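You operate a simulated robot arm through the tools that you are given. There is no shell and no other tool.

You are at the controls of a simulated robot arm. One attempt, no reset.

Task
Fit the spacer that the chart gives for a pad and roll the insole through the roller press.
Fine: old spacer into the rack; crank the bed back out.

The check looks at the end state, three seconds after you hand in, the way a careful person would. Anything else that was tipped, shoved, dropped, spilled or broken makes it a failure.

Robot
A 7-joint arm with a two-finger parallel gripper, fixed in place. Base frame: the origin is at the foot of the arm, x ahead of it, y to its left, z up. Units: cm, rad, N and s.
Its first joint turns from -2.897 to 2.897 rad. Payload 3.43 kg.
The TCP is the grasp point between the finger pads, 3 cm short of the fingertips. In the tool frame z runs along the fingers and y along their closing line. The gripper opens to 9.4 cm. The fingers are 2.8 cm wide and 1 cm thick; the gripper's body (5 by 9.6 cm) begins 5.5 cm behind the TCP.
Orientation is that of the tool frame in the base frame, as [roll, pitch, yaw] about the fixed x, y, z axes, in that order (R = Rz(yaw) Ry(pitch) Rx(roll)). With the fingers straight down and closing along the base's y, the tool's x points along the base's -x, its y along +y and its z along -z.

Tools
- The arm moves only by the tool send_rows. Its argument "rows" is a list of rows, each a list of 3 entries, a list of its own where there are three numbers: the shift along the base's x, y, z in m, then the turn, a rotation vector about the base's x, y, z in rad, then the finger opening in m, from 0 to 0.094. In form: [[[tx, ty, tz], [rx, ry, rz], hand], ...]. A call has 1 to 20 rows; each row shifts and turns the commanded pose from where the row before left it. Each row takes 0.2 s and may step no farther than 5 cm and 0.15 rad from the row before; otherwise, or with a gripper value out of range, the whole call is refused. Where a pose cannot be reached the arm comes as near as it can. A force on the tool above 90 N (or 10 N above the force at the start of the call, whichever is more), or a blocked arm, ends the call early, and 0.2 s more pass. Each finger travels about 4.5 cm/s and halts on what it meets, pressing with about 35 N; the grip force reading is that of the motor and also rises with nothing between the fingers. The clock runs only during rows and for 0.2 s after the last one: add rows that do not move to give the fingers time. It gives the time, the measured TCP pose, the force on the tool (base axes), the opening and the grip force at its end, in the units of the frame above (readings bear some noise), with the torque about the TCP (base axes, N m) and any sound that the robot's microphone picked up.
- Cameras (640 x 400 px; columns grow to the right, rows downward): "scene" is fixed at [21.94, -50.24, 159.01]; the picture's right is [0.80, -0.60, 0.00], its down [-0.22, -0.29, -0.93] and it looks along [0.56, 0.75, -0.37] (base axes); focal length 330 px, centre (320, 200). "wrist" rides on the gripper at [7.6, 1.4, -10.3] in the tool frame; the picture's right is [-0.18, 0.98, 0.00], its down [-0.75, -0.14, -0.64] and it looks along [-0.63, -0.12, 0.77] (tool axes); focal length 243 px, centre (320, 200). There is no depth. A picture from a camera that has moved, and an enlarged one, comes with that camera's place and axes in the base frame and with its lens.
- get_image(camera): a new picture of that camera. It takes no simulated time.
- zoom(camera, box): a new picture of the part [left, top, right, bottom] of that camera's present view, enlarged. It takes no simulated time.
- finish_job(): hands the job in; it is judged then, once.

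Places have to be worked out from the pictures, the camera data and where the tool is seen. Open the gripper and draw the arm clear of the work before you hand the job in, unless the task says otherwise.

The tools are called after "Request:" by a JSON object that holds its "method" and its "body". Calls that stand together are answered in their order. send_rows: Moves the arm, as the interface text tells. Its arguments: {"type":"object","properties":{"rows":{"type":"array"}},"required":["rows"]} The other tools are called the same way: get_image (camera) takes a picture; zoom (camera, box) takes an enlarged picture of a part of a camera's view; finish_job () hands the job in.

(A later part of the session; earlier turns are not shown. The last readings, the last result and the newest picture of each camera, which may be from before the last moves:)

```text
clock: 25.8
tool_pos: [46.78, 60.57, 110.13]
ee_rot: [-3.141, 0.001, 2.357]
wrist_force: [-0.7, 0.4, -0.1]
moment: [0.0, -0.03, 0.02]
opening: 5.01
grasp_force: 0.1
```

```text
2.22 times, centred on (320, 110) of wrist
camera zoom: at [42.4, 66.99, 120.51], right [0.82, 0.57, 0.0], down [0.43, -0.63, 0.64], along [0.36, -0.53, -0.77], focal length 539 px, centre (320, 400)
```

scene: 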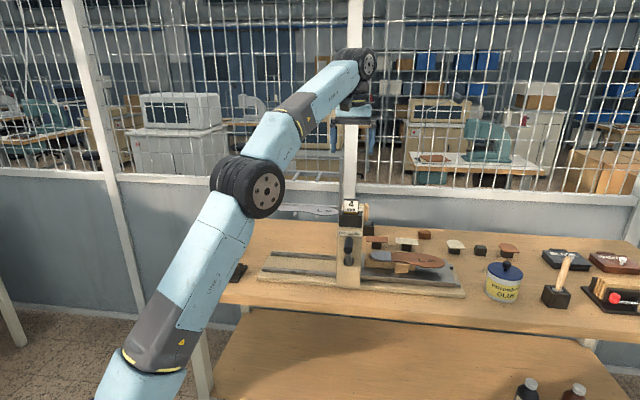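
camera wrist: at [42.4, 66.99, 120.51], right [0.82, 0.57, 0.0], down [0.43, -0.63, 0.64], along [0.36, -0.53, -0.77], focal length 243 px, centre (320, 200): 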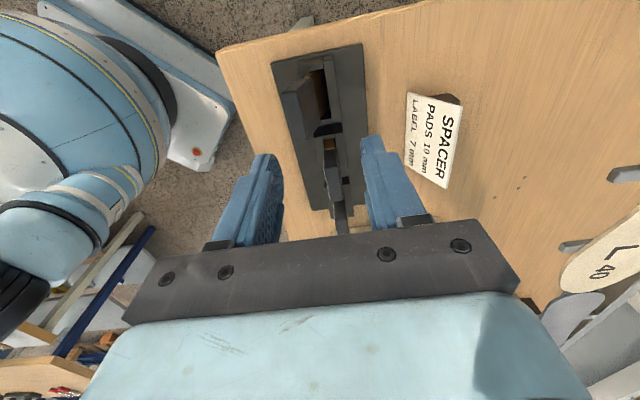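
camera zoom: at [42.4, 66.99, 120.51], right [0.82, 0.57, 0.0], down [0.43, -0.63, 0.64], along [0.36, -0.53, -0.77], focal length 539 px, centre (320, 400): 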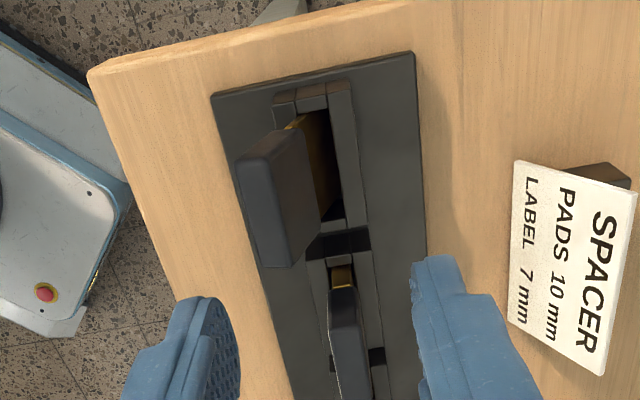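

The 4 mm spacer is in its slot but leans forward because its thin foot is loose. I'll regrip it with a wide opening to straighten it, and release it while it's lightly pressed on the floor of the slot.

Request:
{"method": "send_rows", "body": {"rows": [[[0, 0, 0], [0, 0, 0], 0.09], [[0, 0, 0], [0, 0, 0], 0.09], [[0, 0, 0], [0, 0, 0], 0.09], [[0, 0, -0.03], [0, 0, 0], 0.09], [[0, 0, -0.03], [0, 0, 0], 0.09], [[0, 0, -0.03], [0, 0, 0], 0.09], [[0, 0, -0.015], [0, 0, 0], 0.09], [[0, 0, 0], [0, 0, 0], 0.09]]}}

Request:
{"method": "zoom", "body": {"camera": "scene", "box": [165, 220, 245, 290]}}

Request:
{"method": "zoom", "body": {"camera": "wrist", "box": [200, 60, 440, 220]}}

```text
clock: 27.6
tool_pos: [46.84, 60.51, 99.51]
ee_rot: [3.142, 0.002, 2.356]
wrist_force: [-0.4, 0.3, 0.3]
moment: [0.01, 0.02, 0.01]
opening: 9.0
grasp_force: 0.0
```

```text
5.71 times, centred on (205, 255) of scene
camera zoom: at [21.94, -50.24, 159.01], right [0.8, -0.6, 0.0], down [-0.22, -0.29, -0.93], along [0.56, 0.75, -0.37], focal length 1883 px, centre (977, -114)
```

zoom: 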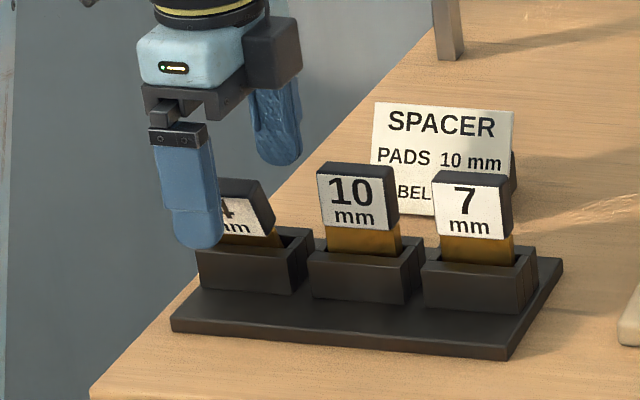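

```text
2.50 times, centred on (320, 140) of wrist
camera zoom: at [42.42, 66.95, 109.99], right [0.82, 0.57, 0.0], down [0.43, -0.63, 0.64], along [0.36, -0.53, -0.77], focal length 606 px, centre (320, 350)
```

zoom: 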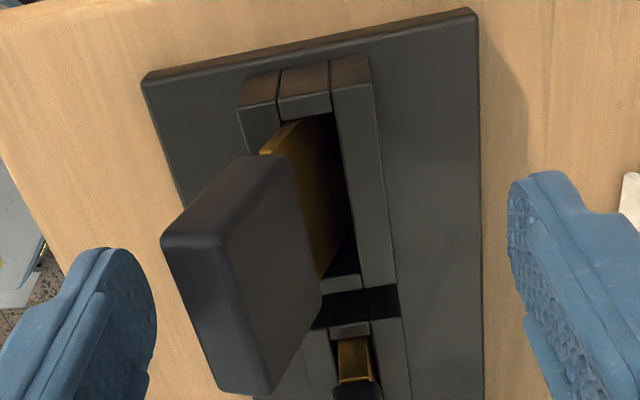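

The open fingers straddle the leaning head. Closing gradually to bring it upright.

Request:
{"method": "send_rows", "body": {"rows": [[[0, 0, 0], [0, 0, 0], 0.08], [[0, 0, 0], [0, 0, 0], 0.07], [[0, 0, 0], [0, 0, 0], 0.06], [[0, 0, 0], [0, 0, 0], 0.05], [[0, 0, 0], [0, 0, 0], 0.04], [[0, 0, 0], [0, 0, 0], 0.03], [[0, 0, 0], [0, 0, 0], 0.02], [[0, 0, 0], [0, 0, 0], 0.005], [[0, 0, 0], [0, 0, 0], 0.005], [[0, 0, 0], [0, 0, 0], 0.005]]}}

Request:
{"method": "zoom", "body": {"camera": "scene", "box": [165, 220, 245, 290]}}

Request:
{"method": "zoom", "body": {"camera": "wrist", "box": [200, 60, 440, 220]}}

```text
clock: 29.8
tool_pos: [46.68, 60.59, 100.18]
ee_rot: [3.136, -0.003, 2.354]
wrist_force: [-1.1, -1.2, 61.2]
moment: [0.15, -0.13, -0.02]
opening: 1.76
grasp_force: 34.9
```

```text
5.71 times, centred on (205, 255) of scene
camera zoom: at [21.94, -50.24, 159.01], right [0.8, -0.6, 0.0], down [-0.22, -0.29, -0.93], along [0.56, 0.75, -0.37], focal length 1883 px, centre (977, -114)
```

zoom: 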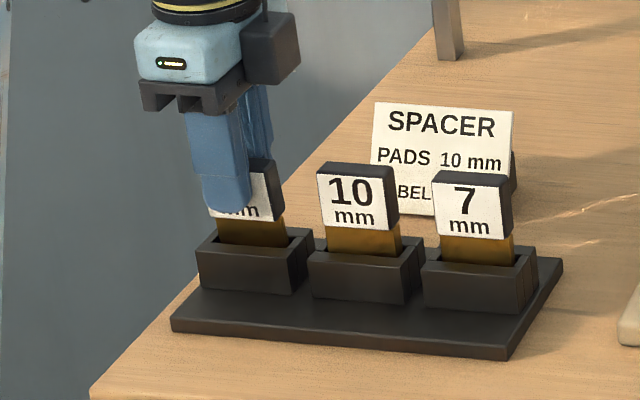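

```text
2.50 times, centred on (320, 140) of wrist
camera zoom: at [42.31, 66.86, 110.39], right [0.82, 0.57, 0.01], down [0.43, -0.64, 0.64], along [0.37, -0.53, -0.77], focal length 606 px, centre (320, 350)
```

zoom: 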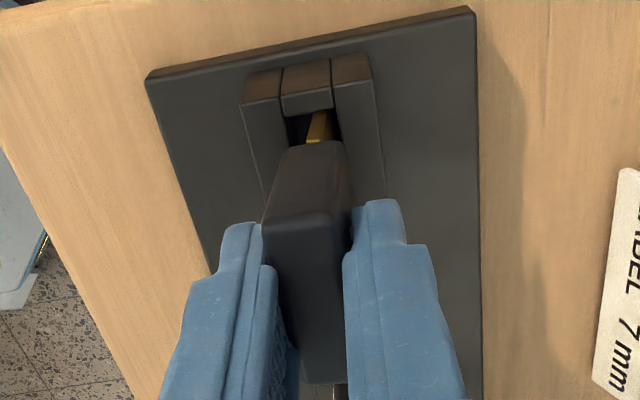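

The spacer is upright now, but the straightening pushed up on the hand (61 N). I'll relieve that by raising about 6 mm while still gripping.

Request:
{"method": "send_rows", "body": {"rows": [[[0, 0, 0.003], [0, 0, 0], 0.005], [[0, 0, 0.003], [0, 0, 0], 0.005], [[0, 0, 0], [0, 0, 0], 0.005]]}}

Request:
{"method": "zoom", "body": {"camera": "scene", "box": [165, 220, 245, 290]}}

Request:
{"method": "zoom", "body": {"camera": "wrist", "box": [270, 60, 390, 160]}}

```text
clock: 30.6
tool_pos: [46.82, 60.55, 100.15]
ee_rot: [-3.138, 0.001, 2.357]
wrist_force: [0.8, 3.8, 10.4]
moment: [0.38, -0.01, -0.04]
opening: 1.75
grasp_force: 35.0
```

```text
5.71 times, centred on (205, 255) of scene
camera zoom: at [21.94, -50.24, 159.01], right [0.8, -0.6, 0.0], down [-0.22, -0.29, -0.93], along [0.56, 0.75, -0.37], focal length 1883 px, centre (977, -114)
```

zoom: 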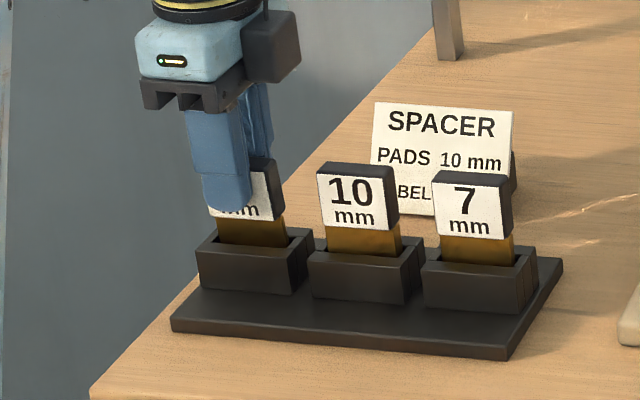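

```text
4.00 times, centred on (330, 110) of wrist
camera zoom: at [42.39, 66.97, 110.4], right [0.82, 0.57, 0.0], down [0.43, -0.63, 0.64], along [0.36, -0.53, -0.77], focal length 970 px, centre (280, 560)
```

zoom: 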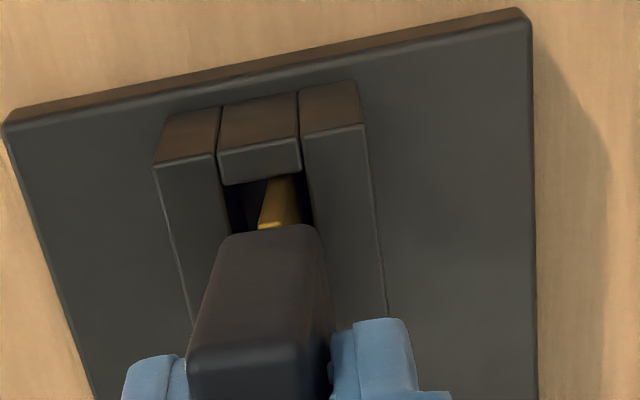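

It still leans a couple of degrees since the foot stuck on the floor. I'll lift about 1 cm (foot stays in the slot) so the head aligns with the pads, then set it back down lightly.

Request:
{"method": "send_rows", "body": {"rows": [[[0, 0, 0.005], [0, 0, 0], 0.005], [[0, 0, 0.005], [0, 0, 0], 0.005], [[0, 0, 0], [0, 0, 0], 0.005], [[0, 0, 0], [0, 0, 0], 0.005]]}}

Request:
{"method": "zoom", "body": {"camera": "scene", "box": [165, 220, 245, 290]}}

Request:
{"method": "zoom", "body": {"camera": "wrist", "box": [270, 60, 390, 160]}}

```text
clock: 31.6
tool_pos: [46.86, 60.61, 101.31]
ee_rot: [-3.14, -0.001, 2.356]
wrist_force: [0.9, 0.0, -2.1]
moment: [-0.01, -0.01, 0.01]
opening: 1.53
grasp_force: 34.7
```

```text
5.71 times, centred on (205, 255) of scene
camera zoom: at [21.94, -50.24, 159.01], right [0.8, -0.6, 0.0], down [-0.22, -0.29, -0.93], along [0.56, 0.75, -0.37], focal length 1883 px, centre (977, -114)
```

zoom: 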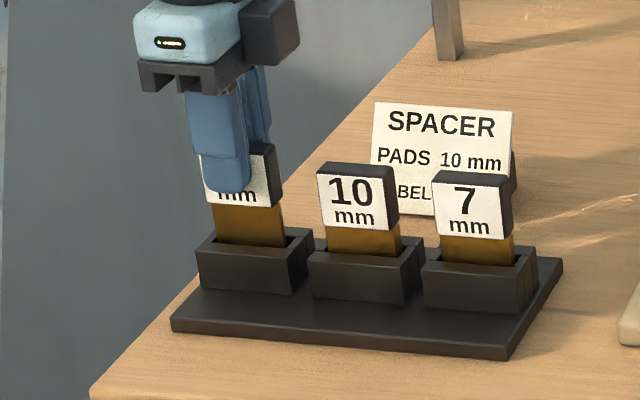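

```text
4.00 times, centred on (330, 110) of wrist
camera zoom: at [42.47, 67.04, 111.55], right [0.82, 0.57, 0.0], down [0.43, -0.63, 0.64], along [0.36, -0.53, -0.77], focal length 970 px, centre (280, 560)
```

zoom: 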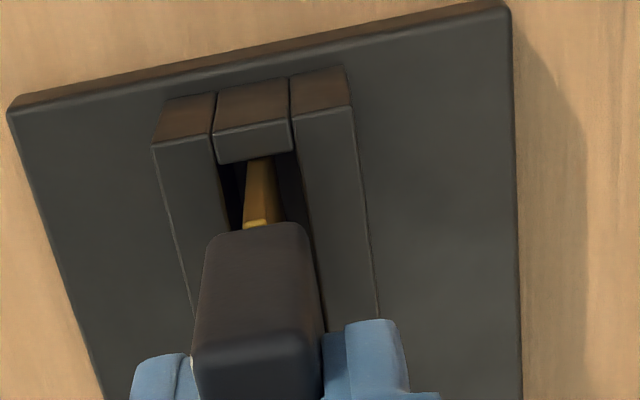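

Now it's properly aligned in the grip (opening 1.53 cm, the true thickness). Lowering gently to contact.

Request:
{"method": "send_rows", "body": {"rows": [[[0, 0, -0.005], [0, 0, 0], 0.005], [[0, 0, -0.005], [0, 0, 0], 0.005], [[0, 0, 0], [0, 0, 0], 0.005]]}}

```text
clock: 32.4
tool_pos: [46.88, 60.77, 100.3]
ee_rot: [3.142, 0.0, 2.358]
wrist_force: [1.2, -0.9, 0.5]
moment: [0.01, -0.01, -0.01]
opening: 1.53
grasp_force: 35.1
```

Request:
{"method": "send_rows", "body": {"rows": [[[0, 0, -0.001], [0, 0, 0], 0.005], [[0, 0, -0.001], [0, 0, 0], 0.005], [[0, 0, 0], [0, 0, 0], 0.005]]}}

```text
clock: 33.2
tool_pos: [46.85, 60.74, 100.14]
ee_rot: [3.137, 0.0, 2.358]
wrist_force: [1.3, -1.3, 26.0]
moment: [-0.24, -0.2, -0.01]
opening: 1.53
grasp_force: 35.1
```

Contact at 26 N. I'll back off 2 mm to leave a light contact, then release.

Request:
{"method": "send_rows", "body": {"rows": [[[0, 0, 0.001], [0, 0, 0], 0.005], [[0, 0, 0.001], [0, 0, 0], 0.005], [[0, 0, 0], [0, 0, 0], 0.005]]}}

Request:
{"method": "zoom", "body": {"camera": "wrist", "box": [270, 60, 390, 160]}}

```text
clock: 34.0
tool_pos: [46.83, 60.57, 100.34]
ee_rot: [-3.141, 0.0, 2.356]
wrist_force: [2.7, 3.5, 12.1]
moment: [0.26, -0.24, 0.05]
opening: 1.51
grasp_force: 35.0
```

```text
4.00 times, centred on (330, 110) of wrist
camera zoom: at [42.46, 67.04, 110.56], right [0.82, 0.57, 0.0], down [0.43, -0.63, 0.64], along [0.36, -0.53, -0.77], focal length 970 px, centre (280, 560)
```

zoom: 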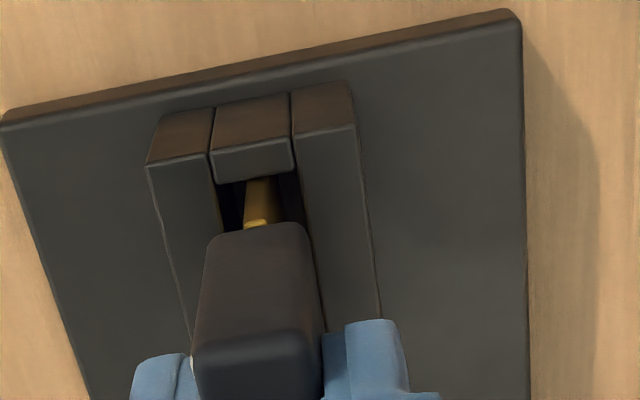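

Request:
{"method": "send_rows", "body": {"rows": [[[0, 0, 0.0007], [0, 0, 0], 0.005], [[0, 0, 0], [0, 0, 0], 0.005]]}}

```text
clock: 34.6
tool_pos: [46.75, 60.69, 100.3]
ee_rot: [-3.141, 0.0, 2.357]
wrist_force: [0.8, 1.1, 2.4]
moment: [0.06, -0.04, 0.02]
opening: 1.52
grasp_force: 35.1
```

Only about 2 N of contact remains. Releasing and looking before rising.

Request:
{"method": "send_rows", "body": {"rows": [[[0, 0, 0], [0, 0, 0], 0.05], [[0, 0, 0], [0, 0, 0], 0.05], [[0, 0, 0], [0, 0, 0], 0.05], [[0, 0, 0], [0, 0, 0], 0.05], [[0, 0, 0.02], [0, 0, 0], 0.05], [[0, 0, 0.03], [0, 0, 0], 0.05], [[0, 0, 0.03], [0, 0, 0], 0.05], [[0, 0, 0.03], [0, 0, 0], 0.05], [[0, 0, 0], [0, 0, 0], 0.05]]}}

Request:
{"method": "zoom", "body": {"camera": "scene", "box": [175, 220, 255, 290]}}

Request:
{"method": "zoom", "body": {"camera": "wrist", "box": [230, 20, 410, 160]}}

```text
clock: 36.6
tool_pos: [46.81, 60.79, 111.42]
ee_rot: [-3.14, -0.001, 2.358]
wrist_force: [-0.5, -1.1, 0.5]
moment: [0.0, -0.01, -0.03]
opening: 5.04
grasp_force: 0.0
```

```text
5.71 times, centred on (215, 255) of scene
camera zoom: at [21.94, -50.24, 159.01], right [0.8, -0.6, 0.0], down [-0.22, -0.29, -0.93], along [0.56, 0.75, -0.37], focal length 1883 px, centre (920, -114)
```

zoom: 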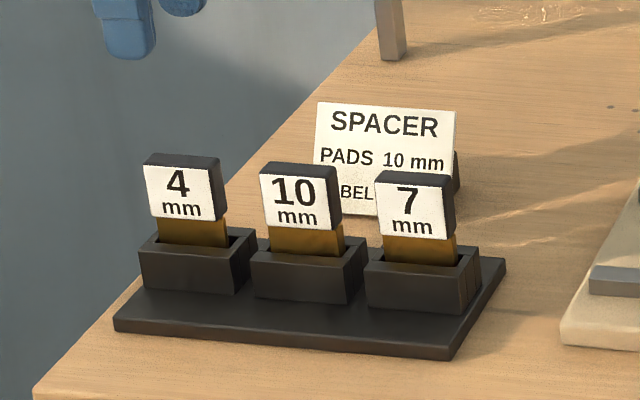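

```text
2.86 times, centred on (320, 90) of wrist
camera zoom: at [42.47, 67.05, 121.66], right [0.82, 0.57, 0.0], down [0.43, -0.63, 0.64], along [0.36, -0.53, -0.77], focal length 693 px, centre (320, 514)
```

zoom: 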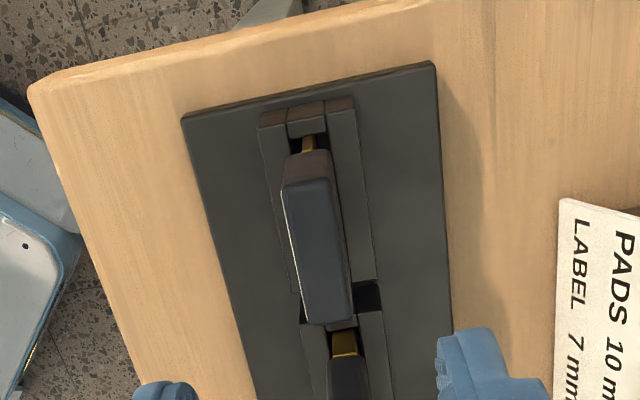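

The 4 mm spacer now stands upright in the rack. Moving over the 10 mm spacer at a safe height and checking alignment.

Request:
{"method": "send_rows", "body": {"rows": [[[0.018, -0.0185, 0], [0, 0, 0], 0.05], [[0.018, -0.0185, 0], [0, 0, 0], 0.05], [[0.0174, -0.0185, 0], [0, 0, 0], 0.05], [[0, 0, -0.02], [0, 0, 0], 0.05], [[0, 0, -0.02], [0, 0, 0], 0.05], [[0, 0, 0], [0, 0, 0], 0.05]]}}

Request:
{"method": "zoom", "body": {"camera": "wrist", "box": [220, 50, 440, 200]}}

Request:
{"method": "zoom", "body": {"camera": "scene", "box": [175, 210, 255, 280]}}

```text
clock: 38.0
tool_pos: [52.11, 55.08, 107.35]
ee_rot: [3.141, -0.001, 2.355]
wrist_force: [0.0, 0.7, -0.3]
moment: [-0.04, 0.01, 0.02]
opening: 4.98
grasp_force: 0.0
```

```text
2.67 times, centred on (330, 125) of wrist
camera zoom: at [47.78, 61.49, 117.65], right [0.82, 0.57, 0.0], down [0.43, -0.63, 0.64], along [0.36, -0.53, -0.77], focal length 647 px, centre (293, 400)
```

zoom: 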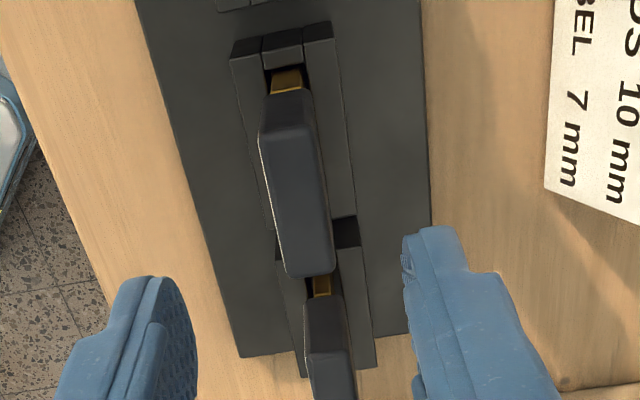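

```text
5.71 times, centred on (215, 245) of scene
camera zoom: at [21.94, -50.24, 159.01], right [0.8, -0.6, 0.0], down [-0.22, -0.29, -0.93], along [0.56, 0.75, -0.37], focal length 1883 px, centre (920, -57)
```

zoom: 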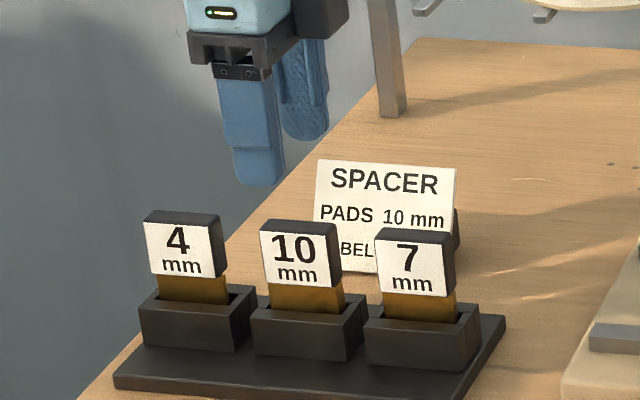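

Aligned within about 1 mm. Lowering to z≈99.3, gripping, and lifting 1 cm first to check.

Request:
{"method": "send_rows", "body": {"rows": [[[0, 0, -0.03], [0, 0, 0], 0.05], [[0, 0, -0.03], [0, 0, 0], 0.05], [[0, 0, -0.02], [0, 0, 0], 0.05], [[0, 0, 0], [0, 0, 0], 0.05], [[0, 0, 0], [0, 0, 0], 0.04], [[0, 0, 0], [0, 0, 0], 0.03], [[0, 0, 0], [0, 0, 0], 0.02], [[0, 0, 0], [0, 0, 0], 0.005], [[0, 0, 0], [0, 0, 0], 0.005], [[0, 0, 0], [0, 0, 0], 0.005]]}}

Request:
{"method": "zoom", "body": {"camera": "scene", "box": [175, 210, 255, 280]}}

```text
clock: 40.2
tool_pos: [52.27, 55.03, 99.29]
ee_rot: [3.141, -0.001, 2.357]
wrist_force: [0.0, 0.2, -1.0]
moment: [0.01, 0.02, -0.03]
opening: 1.99
grasp_force: 35.4
```

```text
5.71 times, centred on (215, 245) of scene
camera zoom: at [21.94, -50.24, 159.01], right [0.8, -0.6, 0.0], down [-0.22, -0.29, -0.93], along [0.56, 0.75, -0.37], focal length 1883 px, centre (920, -57)
```

zoom: 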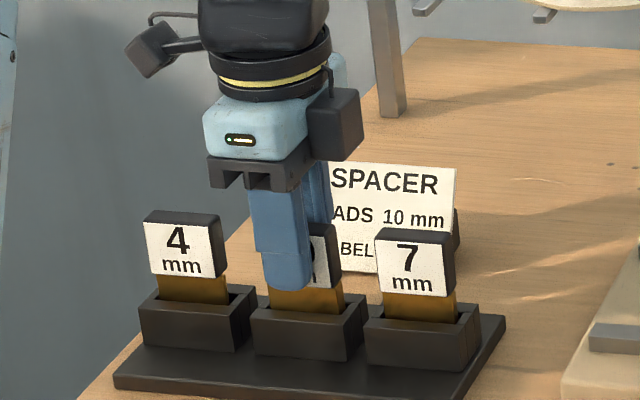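

Request:
{"method": "send_rows", "body": {"rows": [[[0, 0, 0.005], [0, 0, 0], 0.005], [[0, 0, 0.01], [0, 0, 0], 0.005], [[0, 0, 0], [0, 0, 0], 0.005]]}}

Request:
{"method": "zoom", "body": {"camera": "wrist", "box": [260, 60, 380, 160]}}

Request:
{"method": "zoom", "body": {"camera": "scene", "box": [190, 220, 240, 270]}}

```text
clock: 41.0
tool_pos: [52.11, 55.05, 100.69]
ee_rot: [3.141, 0.002, 2.356]
wrist_force: [-0.9, -0.2, -2.9]
moment: [-0.04, 0.05, 0.01]
opening: 2.0
grasp_force: 35.3
```

```text
4.00 times, centred on (320, 110) of wrist
camera zoom: at [47.83, 61.56, 111.1], right [0.82, 0.57, 0.0], down [0.43, -0.63, 0.64], along [0.36, -0.53, -0.77], focal length 970 px, centre (320, 560)
```

zoom: 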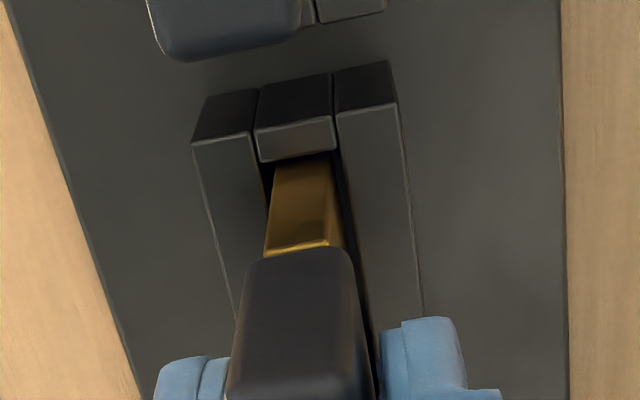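

```text
8.00 times, centred on (215, 245) of scene
camera zoom: at [21.94, -50.24, 159.01], right [0.8, -0.6, 0.0], down [-0.22, -0.29, -0.93], along [0.56, 0.75, -0.37], focal length 2636 px, centre (1160, -160)
```

zoom: 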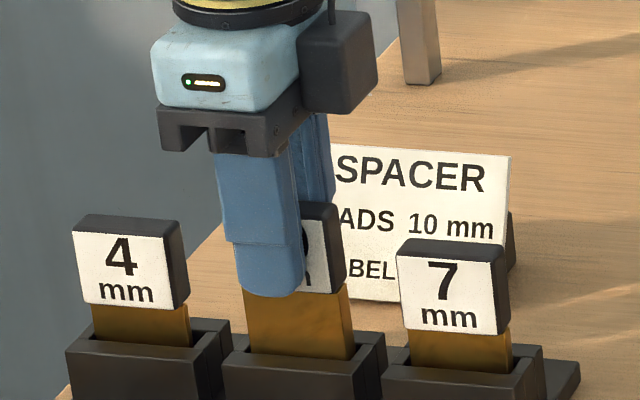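

Here the opening again reads 2.0 cm although the head is about 1.5 cm thick, so with the head's top above the TCP the grip sits on a finger step. I'll set it back down and regrip 1.1 cm higher, which gave a proper 1.53 cm grip before.

Request:
{"method": "send_rows", "body": {"rows": [[[0, 0, -0.007], [0, 0, 0], 0.005], [[0, 0, -0.0065], [0, 0, 0], 0.005], [[0, 0, 0], [0, 0, 0], 0.005], [[0, 0, 0], [0, 0, 0], 0.04], [[0, 0, 0], [0, 0, 0], 0.04], [[0, 0, 0], [0, 0, 0], 0.04], [[0, 0, 0.006], [0, 0, 0], 0.04], [[0, 0, 0.006], [0, 0, 0], 0.04], [[0, 0, 0], [0, 0, 0], 0.04], [[0, 0, 0], [0, 0, 0], 0.03], [[0, 0, 0], [0, 0, 0], 0.02], [[0, 0, 0], [0, 0, 0], 0.005], [[0, 0, 0], [0, 0, 0], 0.005], [[0, 0, 0], [0, 0, 0], 0.005]]}}

Request:
{"method": "zoom", "body": {"camera": "wrist", "box": [260, 60, 380, 160]}}

Request:
{"method": "zoom", "body": {"camera": "scene", "box": [190, 220, 240, 270]}}

```text
clock: 44.0
tool_pos: [52.1, 55.03, 100.68]
ee_rot: [-3.14, 0.0, 2.356]
wrist_force: [0.1, 0.5, 0.8]
moment: [0.03, -0.02, 0.02]
opening: 1.53
grasp_force: 35.2
```

```text
4.00 times, centred on (320, 110) of wrist
camera zoom: at [47.8, 61.51, 110.93], right [0.82, 0.57, 0.0], down [0.43, -0.63, 0.64], along [0.36, -0.53, -0.77], focal length 970 px, centre (320, 560)
```

zoom: 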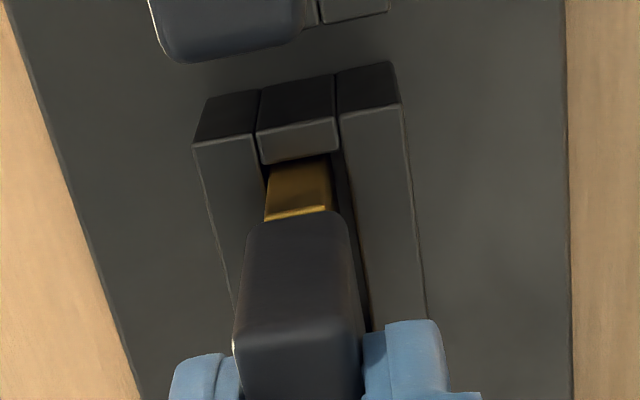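

```text
8.00 times, centred on (215, 245) of scene
camera zoom: at [21.94, -50.24, 159.01], right [0.8, -0.6, 0.0], down [-0.22, -0.29, -0.93], along [0.56, 0.75, -0.37], focal length 2636 px, centre (1160, -160)
```

zoom: 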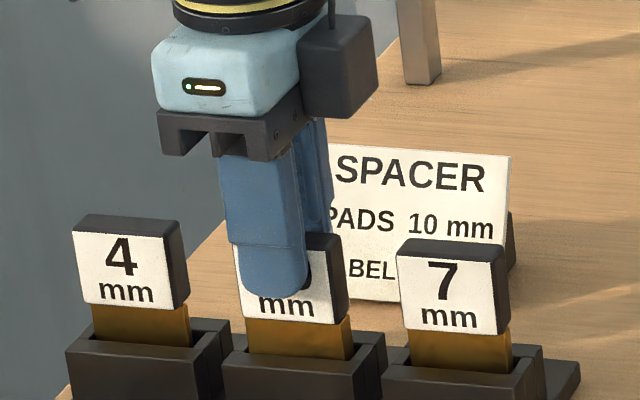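

A solid 1.53 cm grip. Lifting straight out of the rack.

Request:
{"method": "send_rows", "body": {"rows": [[[0, 0, 0.005], [0, 0, 0], 0.005], [[0, 0, 0.01], [0, 0, 0], 0.005], [[0, 0, 0.02], [0, 0, 0], 0.005], [[0, 0, 0.03], [0, 0, 0], 0.005], [[0, 0, 0.03], [0, 0, 0], 0.005], [[0, 0, 0.03], [0, 0, 0], 0.005], [[0, 0, 0.015], [0, 0, 0], 0.005], [[0, 0, 0], [0, 0, 0], 0.005]]}}

Request:
{"method": "zoom", "body": {"camera": "wrist", "box": [240, 20, 400, 160]}}

Request:
{"method": "zoom", "body": {"camera": "scene", "box": [170, 190, 260, 280]}}

```text
clock: 45.8
tool_pos: [52.14, 55.16, 114.68]
ee_rot: [-3.139, -0.001, 2.356]
wrist_force: [0.8, -0.4, -1.6]
moment: [-0.01, 0.01, -0.02]
opening: 1.55
grasp_force: 34.8
```

```text
2.86 times, centred on (320, 90) of wrist
camera zoom: at [47.78, 61.54, 124.94], right [0.82, 0.57, 0.0], down [0.43, -0.63, 0.64], along [0.36, -0.53, -0.77], focal length 693 px, centre (320, 514)
```

zoom: 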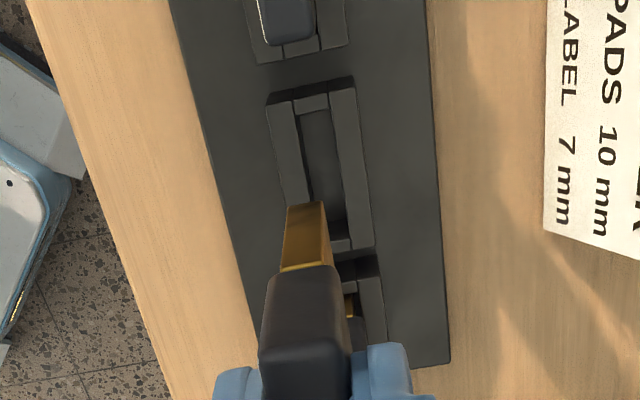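

```text
4.44 times, centred on (215, 235) of scene
camera zoom: at [21.94, -50.24, 159.01], right [0.8, -0.6, 0.0], down [-0.22, -0.29, -0.93], along [0.56, 0.75, -0.37], focal length 1464 px, centre (787, 44)
```

zoom: 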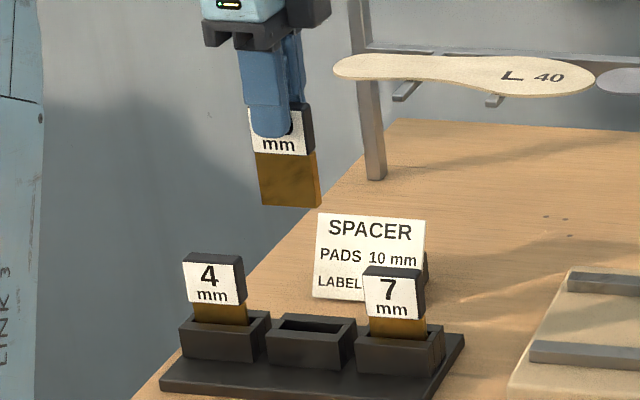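

The 10 mm spacer is held straight; its foot is about 0.9 cm thick and centred under the TCP. Carrying it to above the press slot.

Request:
{"method": "send_rows", "body": {"rows": [[[0.012, -0.0121, 0.005], [0, 0, 0], 0.005], [[0.022, -0.0222, 0.0145], [0, 0, 0], 0.005], [[0.028, -0.0283, 0.0145], [0, 0, 0], 0.005], [[0.028, -0.0283, 0.0145], [0, 0, 0], 0.005], [[0.028, -0.0283, 0.0145], [0, 0, 0], 0.005], [[0.028, -0.0283, 0.0145], [0, 0, 0], 0.005], [[0.028, -0.0283, 0.0145], [0, 0, 0], 0.005], [[0.028, -0.0283, 0.0145], [0, 0, 0], 0.005], [[0.028, -0.0283, 0.0145], [0, 0, 0], 0.005], [[0.028, -0.0283, 0.0145], [0, 0, 0], 0.005], [[0.028, -0.0283, 0.012], [0, 0, 0], 0.005], [[0.028, -0.0283, 0], [0, 0, 0], 0.005], [[0.02, -0.0203, 0], [0, 0, 0], 0.005], [[0.01, -0.0101, 0], [0, 0, 0], 0.005], [[0, 0, 0], [0, 0, 0], 0.005]]}}

Request:
{"method": "get_image", "body": {"camera": "wrist"}}

Request:
{"method": "zoom", "body": {"camera": "wrist", "box": [260, 40, 380, 140]}}

Request:
{"method": "zoom", "body": {"camera": "scene", "box": [310, 150, 400, 230]}}

```text
clock: 49.0
tool_pos: [86.65, 20.45, 129.43]
ee_rot: [-3.14, -0.001, 2.355]
wrist_force: [0.2, 0.1, -1.7]
moment: [-0.03, 0.03, 0.0]
opening: 1.54
grasp_force: 35.3
```

```text
taken
camera wrist: at [82.29, 26.8, 139.67], right [0.82, 0.57, 0.0], down [0.43, -0.63, 0.64], along [0.36, -0.53, -0.77], focal length 243 px, centre (320, 200)
```

wrist: 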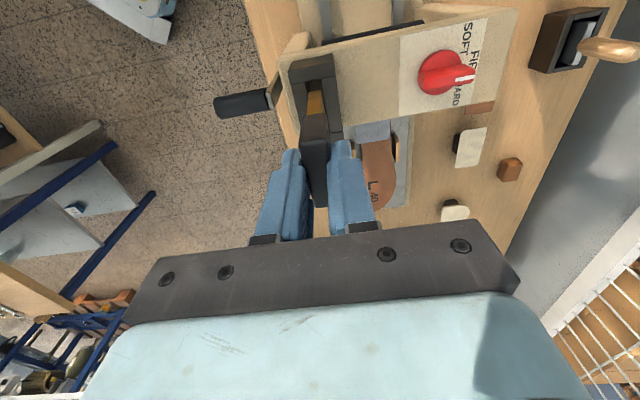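

```text
4.00 times, centred on (320, 90) of wrist
camera zoom: at [82.29, 26.8, 139.67], right [0.82, 0.57, 0.0], down [0.43, -0.63, 0.64], along [0.36, -0.53, -0.77], focal length 970 px, centre (320, 640)
```

zoom: 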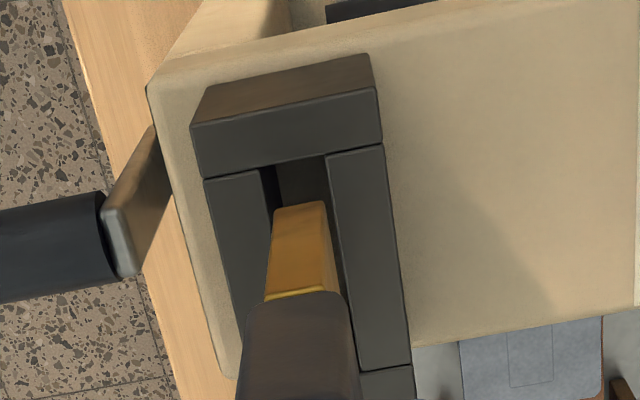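

```text
5.00 times, centred on (355, 190) of scene
camera zoom: at [21.94, -50.24, 159.01], right [0.8, -0.6, 0.0], down [-0.22, -0.29, -0.93], along [0.56, 0.75, -0.37], focal length 1647 px, centre (145, 250)
```

zoom: 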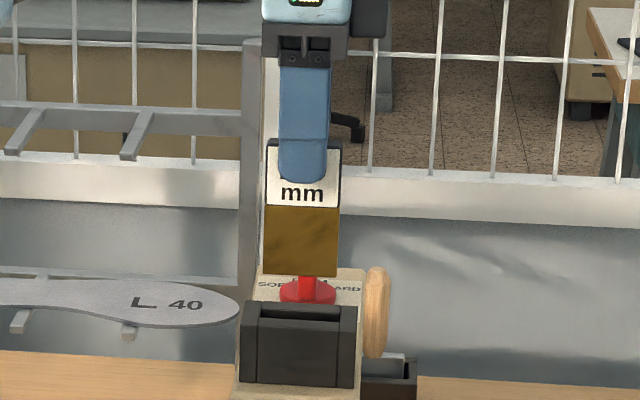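

The slot centre is about a=47.0, b=75.5 and the foot is about a=46.9, b=75.67, so I'll nudge by (-0.6, -1.8) mm and lower until the foot is just above the mouth.

Request:
{"method": "send_rows", "body": {"rows": [[[-0.0006, -0.0018, 0], [0, 0, 0], 0.005], [[0, 0, -0.01], [0, 0, 0], 0.005], [[0, 0, -0.008], [0, 0, 0], 0.005], [[0, 0, 0], [0, 0, 0], 0.005]]}}

Request:
{"method": "zoom", "body": {"camera": "wrist", "box": [270, 50, 370, 130]}}

Request:
{"method": "zoom", "body": {"camera": "scene", "box": [325, 175, 385, 225]}}

```text
clock: 50.0
tool_pos: [86.6, 20.22, 127.67]
ee_rot: [3.14, 0.0, 2.355]
wrist_force: [-0.3, 0.3, -1.5]
moment: [0.0, -0.01, -0.03]
opening: 1.54
grasp_force: 35.6
```

```text
5.00 times, centred on (320, 90) of wrist
camera zoom: at [82.2, 26.6, 137.9], right [0.82, 0.57, 0.0], down [0.43, -0.63, 0.64], along [0.36, -0.53, -0.77], focal length 1213 px, centre (320, 750)
```

zoom: 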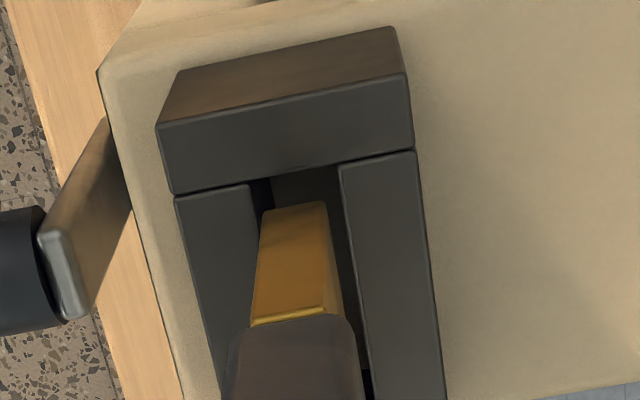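

```text
8.00 times, centred on (355, 200) of scene
camera zoom: at [21.94, -50.24, 159.01], right [0.8, -0.6, 0.0], down [-0.22, -0.29, -0.93], along [0.56, 0.75, -0.37], focal length 2636 px, centre (40, 200)
```

zoom: 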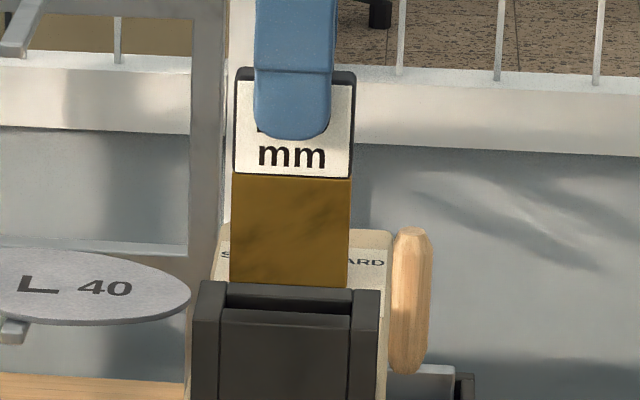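

Aligned to within about 0.5 mm in b and 1 mm in a. Lowering into the slot in small steps.

Request:
{"method": "send_rows", "body": {"rows": [[[0, 0, -0.005], [0, 0, 0], 0.005], [[0, 0, -0.005], [0, 0, 0], 0.005], [[0, 0, -0.005], [0, 0, 0], 0.005], [[0, 0, 0], [0, 0, 0], 0.005]]}}

Request:
{"method": "zoom", "body": {"camera": "wrist", "box": [270, 50, 370, 130]}}

Request:
{"method": "zoom", "body": {"camera": "scene", "box": [325, 175, 385, 225]}}

```text
clock: 51.0
tool_pos: [86.5, 20.11, 126.08]
ee_rot: [3.141, -0.001, 2.357]
wrist_force: [1.2, 0.1, -1.4]
moment: [0.0, 0.03, 0.02]
opening: 1.55
grasp_force: 34.9
```

```text
5.00 times, centred on (320, 90) of wrist
camera zoom: at [82.18, 26.53, 136.37], right [0.82, 0.57, 0.0], down [0.43, -0.63, 0.64], along [0.36, -0.53, -0.77], focal length 1213 px, centre (320, 750)
```

zoom: 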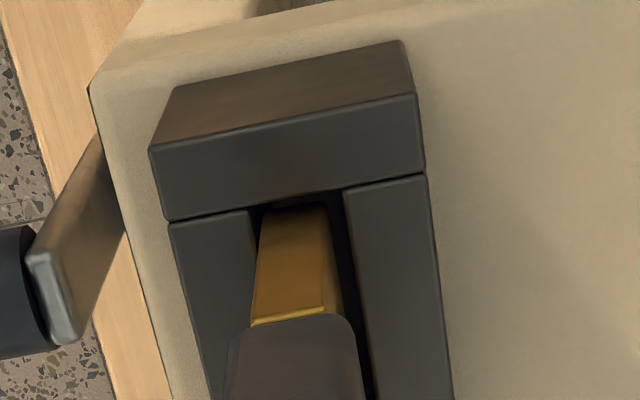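

```text
8.00 times, centred on (355, 200) of scene
camera zoom: at [21.94, -50.24, 159.01], right [0.8, -0.6, 0.0], down [-0.22, -0.29, -0.93], along [0.56, 0.75, -0.37], focal length 2636 px, centre (40, 200)
```

zoom: 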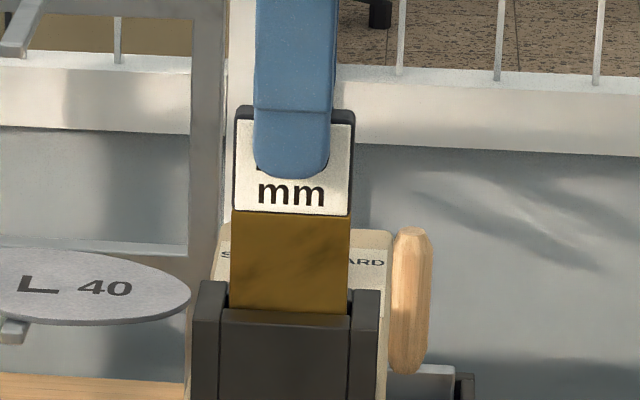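

It's entering the slot with no resistance. Continuing down.

Request:
{"method": "send_rows", "body": {"rows": [[[0, 0, -0.005], [0, 0, 0], 0.005], [[0, 0, -0.005], [0, 0, 0], 0.005], [[0, 0, -0.005], [0, 0, 0], 0.005], [[0, 0, -0.005], [0, 0, 0], 0.005], [[0, 0, -0.005], [0, 0, 0], 0.005], [[0, 0, 0], [0, 0, 0], 0.005]]}}

Request:
{"method": "zoom", "body": {"camera": "scene", "box": [325, 175, 385, 225]}}

```text
clock: 52.4
tool_pos: [86.55, 20.08, 123.49]
ee_rot: [-3.141, 0.0, 2.358]
wrist_force: [-0.4, -0.6, -1.7]
moment: [-0.02, 0.02, -0.03]
opening: 1.55
grasp_force: 34.5
```

```text
8.00 times, centred on (355, 200) of scene
camera zoom: at [21.94, -50.24, 159.01], right [0.8, -0.6, 0.0], down [-0.22, -0.29, -0.93], along [0.56, 0.75, -0.37], focal length 2636 px, centre (40, 200)
```

zoom: 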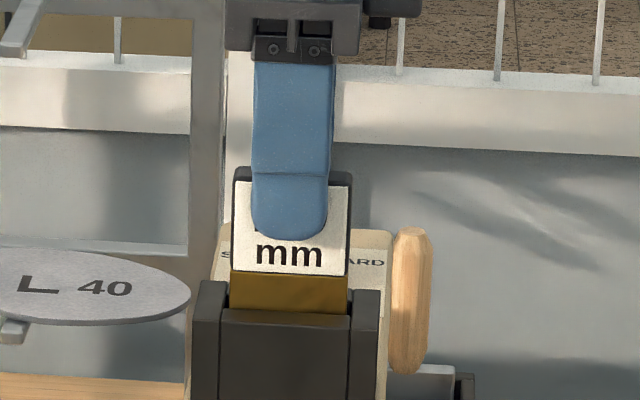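

Request:
{"method": "send_rows", "body": {"rows": [[[0, 0, -0.003], [0, 0, 0], 0.005], [[0, 0, -0.002], [0, 0, 0], 0.005], [[0, 0, 0], [0, 0, 0], 0.005]]}}

```text
clock: 53.2
tool_pos: [86.65, 20.16, 123.03]
ee_rot: [-3.141, 0.0, 2.356]
wrist_force: [-1.2, -0.5, -1.7]
moment: [-0.01, 0.02, 0.02]
opening: 1.55
grasp_force: 35.6
```

Request:
{"method": "send_rows", "body": {"rows": [[[0, 0, -0.002], [0, 0, 0], 0.005], [[0, 0, -0.002], [0, 0, 0], 0.005], [[0, 0, 0], [0, 0, 0], 0.005]]}}

```text
clock: 54.0
tool_pos: [86.43, 20.14, 122.68]
ee_rot: [-3.14, 0.0, 2.357]
wrist_force: [-0.2, -0.1, -1.6]
moment: [-0.01, -0.03, -0.01]
opening: 1.58
grasp_force: 35.6
```

Request:
{"method": "send_rows", "body": {"rows": [[[0, 0, -0.0015], [0, 0, 0], 0.005], [[0, 0, -0.0015], [0, 0, 0], 0.005], [[0, 0, 0], [0, 0, 0], 0.005]]}}

Request:
{"method": "zoom", "body": {"camera": "scene", "box": [325, 175, 385, 225]}}

```text
clock: 54.8
tool_pos: [86.51, 20.12, 122.64]
ee_rot: [3.139, 0.003, 2.355]
wrist_force: [7.1, 0.0, 28.3]
moment: [0.26, -0.36, -0.03]
opening: 1.54
grasp_force: 35.3
```

```text
8.00 times, centred on (355, 200) of scene
camera zoom: at [21.94, -50.24, 159.01], right [0.8, -0.6, 0.0], down [-0.22, -0.29, -0.93], along [0.56, 0.75, -0.37], focal length 2636 px, centre (40, 200)
```

zoom: 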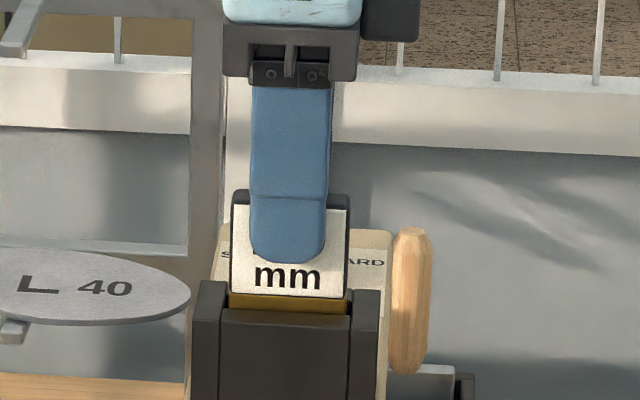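

Contact at z=122.6 with 28 N, with the same small brass margin showing as the old spacer had, so it's seated. Relieving, opening, and rising.

Request:
{"method": "send_rows", "body": {"rows": [[[0, 0, 0.0025], [0, 0, 0], 0.005], [[0, 0, 0], [0, 0, 0], 0.005], [[0, 0, 0], [0, 0, 0], 0.045], [[0, 0, 0], [0, 0, 0], 0.045], [[0, 0, 0], [0, 0, 0], 0.045], [[0, 0, 0], [0, 0, 0], 0.045], [[0, 0, 0.02], [0, 0, 0], 0.045], [[0, 0, 0.03], [0, 0, 0], 0.045], [[0, 0, 0.02], [0, 0, 0], 0.045], [[0, 0, 0], [0, 0, 0], 0.045]]}}

Request:
{"method": "zoom", "body": {"camera": "scene", "box": [325, 175, 385, 225]}}

Request:
{"method": "zoom", "body": {"camera": "wrist", "box": [240, 40, 400, 160]}}

```text
clock: 57.0
tool_pos: [86.71, 20.22, 129.61]
ee_rot: [-3.141, -0.001, 2.358]
wrist_force: [0.3, 0.7, 1.0]
moment: [-0.01, 0.07, -0.01]
opening: 4.47
grasp_force: 0.1
```

```text
8.00 times, centred on (355, 200) of scene
camera zoom: at [21.94, -50.24, 159.01], right [0.8, -0.6, 0.0], down [-0.22, -0.29, -0.93], along [0.56, 0.75, -0.37], focal length 2636 px, centre (40, 200)
```

zoom: 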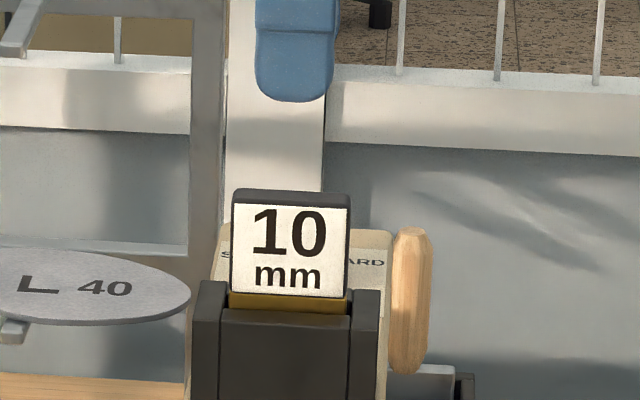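

```text
3.33 times, centred on (320, 100) of wrist
camera zoom: at [82.28, 26.55, 139.93], right [0.82, 0.57, 0.0], down [0.43, -0.63, 0.64], along [0.36, -0.53, -0.77], focal length 809 px, centre (320, 533)
```

zoom: 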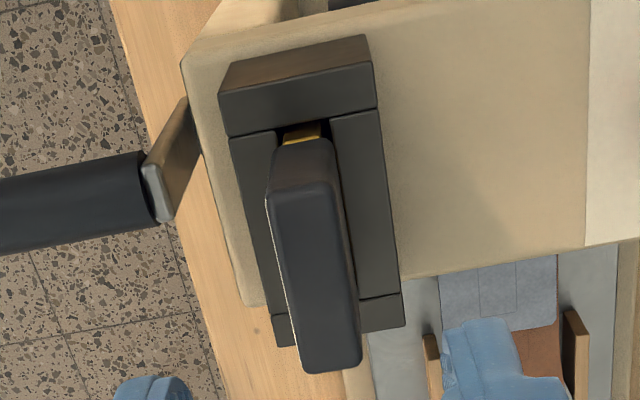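

The 10 mm spacer is in the press. Now backing away toward the robot and reorienting for the crank: yaw back +90°, then tilt 45° so the camera faces the press front and the fingers close sideways.

Request:
{"method": "send_rows", "body": {"rows": [[[-0.014, -0.014, 0.005], [0, 0, 0], 0.06], [[-0.028, -0.028, 0], [0, 0, 0], 0.06], [[-0.028, -0.028, 0], [0, 0, 0], 0.06], [[-0.028, -0.028, 0], [0, 0, 0], 0.06], [[-0.028, -0.028, 0], [0, 0, 0], 0.06], [[-0.014, -0.014, 0], [0, 0, 0.1428], 0.06], [[0, 0, 0], [0, 0, 0.1428], 0.06], [[0, 0, 0], [0, 0, 0.1428], 0.06], [[0, 0, 0], [0, 0, 0.1428], 0.06], [[0, 0, 0], [0, 0, 0.1428], 0.06], [[0, 0, 0], [0, 0, 0.1428], 0.06], [[0, 0, 0], [0, 0, 0.1428], 0.06], [[0, 0, 0], [0, 0, 0.1428], 0.06], [[0, 0, 0], [0, 0, 0.1428], 0.06], [[0, 0, 0], [0, 0, 0.1428], 0.06], [[0, 0, 0], [0, 0, 0.1428], 0.06], [[0, 0, 0], [0, 0, 0], 0.06]]}}

Request:
{"method": "get_image", "body": {"camera": "scene"}}

```text
clock: 60.6
tool_pos: [72.56, 6.13, 130.15]
ee_rot: [-3.141, 0.001, -2.355]
wrist_force: [0.4, -0.3, 0.0]
moment: [0.01, 0.01, 0.02]
opening: 6.01
grasp_force: 0.1
```

```text
taken
```

scene: 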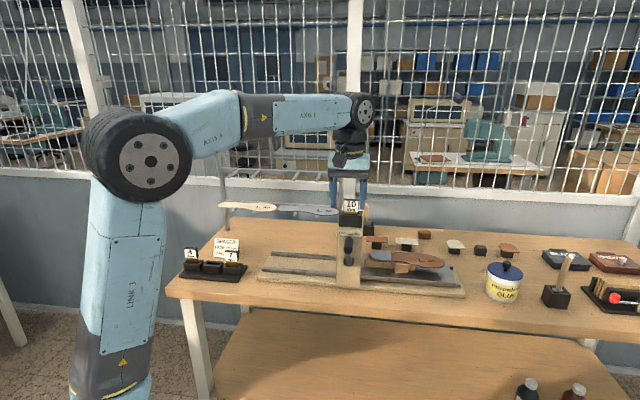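

Now tilting 45° and coming down to about z=118 in front of the press, well back from the knob.

Request:
{"method": "send_rows", "body": {"rows": [[[-0.006, -0.006, -0.015], [0.0926, -0.0926, 0], 0.06], [[-0.006, -0.006, -0.015], [0.0926, -0.0926, 0], 0.06], [[0, 0, -0.02], [0.0926, -0.0926, 0], 0.06], [[0, 0, -0.02], [0.0926, -0.0926, 0], 0.06], [[0, 0, -0.02], [0.0926, -0.0926, 0], 0.06], [[0, 0, -0.02], [0.0926, -0.0926, 0], 0.06], [[0, 0, 0], [0, 0, 0], 0.06]]}}

Request:
{"method": "get_image", "body": {"camera": "wrist"}}

Request:
{"method": "get_image", "body": {"camera": "scene"}}

```text
clock: 62.2
tool_pos: [71.36, 4.97, 119.14]
ee_rot: [3.141, 0.787, -2.357]
wrist_force: [-0.5, 0.1, 0.2]
moment: [-0.01, 0.01, -0.05]
opening: 6.01
grasp_force: 0.1
```

```text
taken
camera wrist: at [61.41, -2.95, 120.99], right [-0.6, 0.79, 0.13], down [0.15, -0.04, 0.99], along [0.78, 0.61, -0.09], focal length 243 px, centre (320, 200)
```

wrist: 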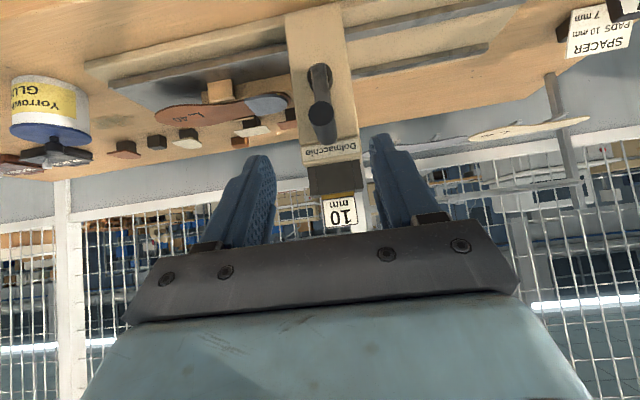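

```text
taken
```

scene: 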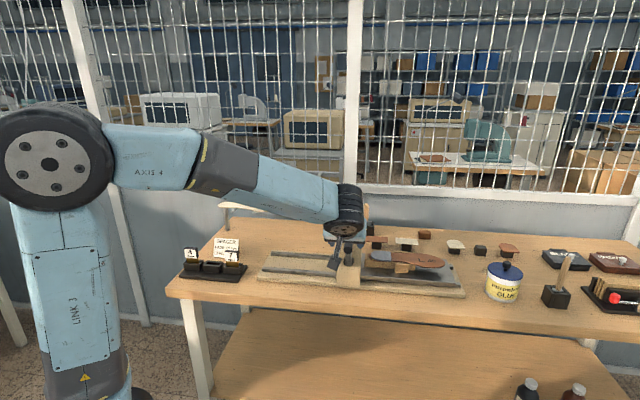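

Excellent front view (upside down) of the crank. Zooming in to measure the hub and knob.

Request:
{"method": "zoom", "body": {"camera": "wrist", "box": [270, 0, 380, 200]}}

Request:
{"method": "zoom", "body": {"camera": "wrist", "box": [80, 10, 380, 150]}}

```text
2.00 times, centred on (325, 100) of wrist
camera zoom: at [61.41, -2.95, 120.99], right [-0.6, 0.79, 0.13], down [0.15, -0.04, 0.99], along [0.78, 0.61, -0.09], focal length 485 px, centre (310, 400)
```

zoom: 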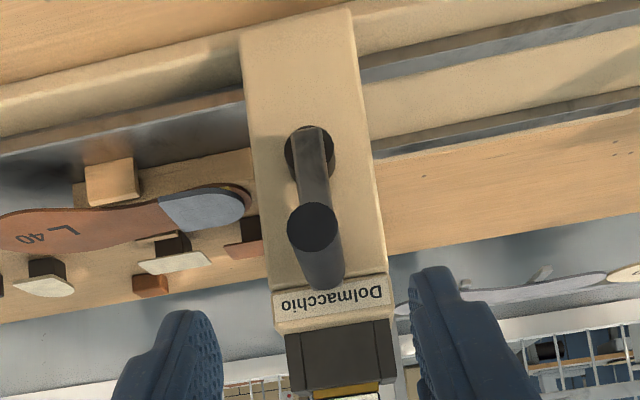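

```text
2.13 times, centred on (230, 80) of wrist
camera zoom: at [61.41, -2.95, 120.99], right [-0.6, 0.79, 0.13], down [0.15, -0.04, 0.99], along [0.78, 0.61, -0.09], focal length 518 px, centre (512, 456)
```

zoom: 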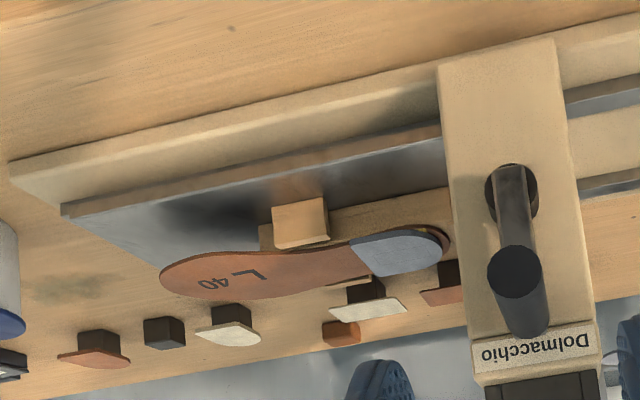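

Knob front centre is about (a=47.03, b=64.2, z=110.4), diameter about 2.5 cm, hub at z≈101.5–102, so the crank radius is about 8.5–9 cm. Approaching along the tool axis with the fingers straddling the knob.

Request:
{"method": "send_rows", "body": {"rows": [[[0.0204, 0.0202, -0.0197], [0, 0, 0], 0.06], [[0.0204, 0.0202, -0.0197], [0, 0, 0], 0.06], [[0.0204, 0.0202, -0.0197], [0, 0, 0], 0.06], [[0.0204, 0.0202, -0.0197], [0, 0, 0], 0.06], [[0, 0, 0], [0, 0, 0], 0.06]]}}

Request:
{"method": "get_image", "body": {"camera": "wrist"}}

Request:
{"method": "zoom", "body": {"camera": "scene", "box": [300, 180, 400, 280]}}

```text
clock: 63.4
tool_pos: [79.55, 13.02, 111.18]
ee_rot: [3.141, 0.786, -2.357]
wrist_force: [-0.6, 1.0, 0.5]
moment: [0.01, -0.02, 0.01]
opening: 6.0
grasp_force: 0.1
```

```text
taken
camera wrist: at [69.59, 5.12, 113.07], right [-0.6, 0.79, 0.13], down [0.16, -0.04, 0.99], along [0.78, 0.62, -0.1], focal length 243 px, centre (320, 200)
```

wrist: 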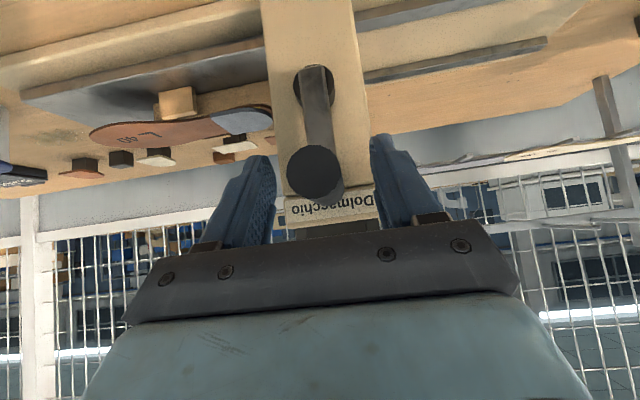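

```text
4.00 times, centred on (350, 230) of scene
camera zoom: at [21.94, -50.24, 159.01], right [0.8, -0.6, 0.0], down [-0.22, -0.29, -0.93], along [0.56, 0.75, -0.37], focal length 1318 px, centre (200, 80)
```

zoom: 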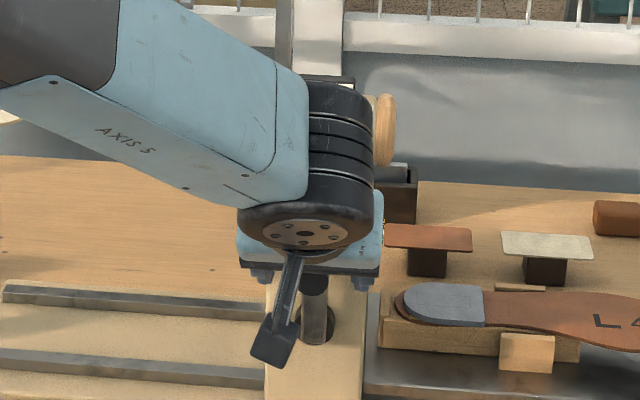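

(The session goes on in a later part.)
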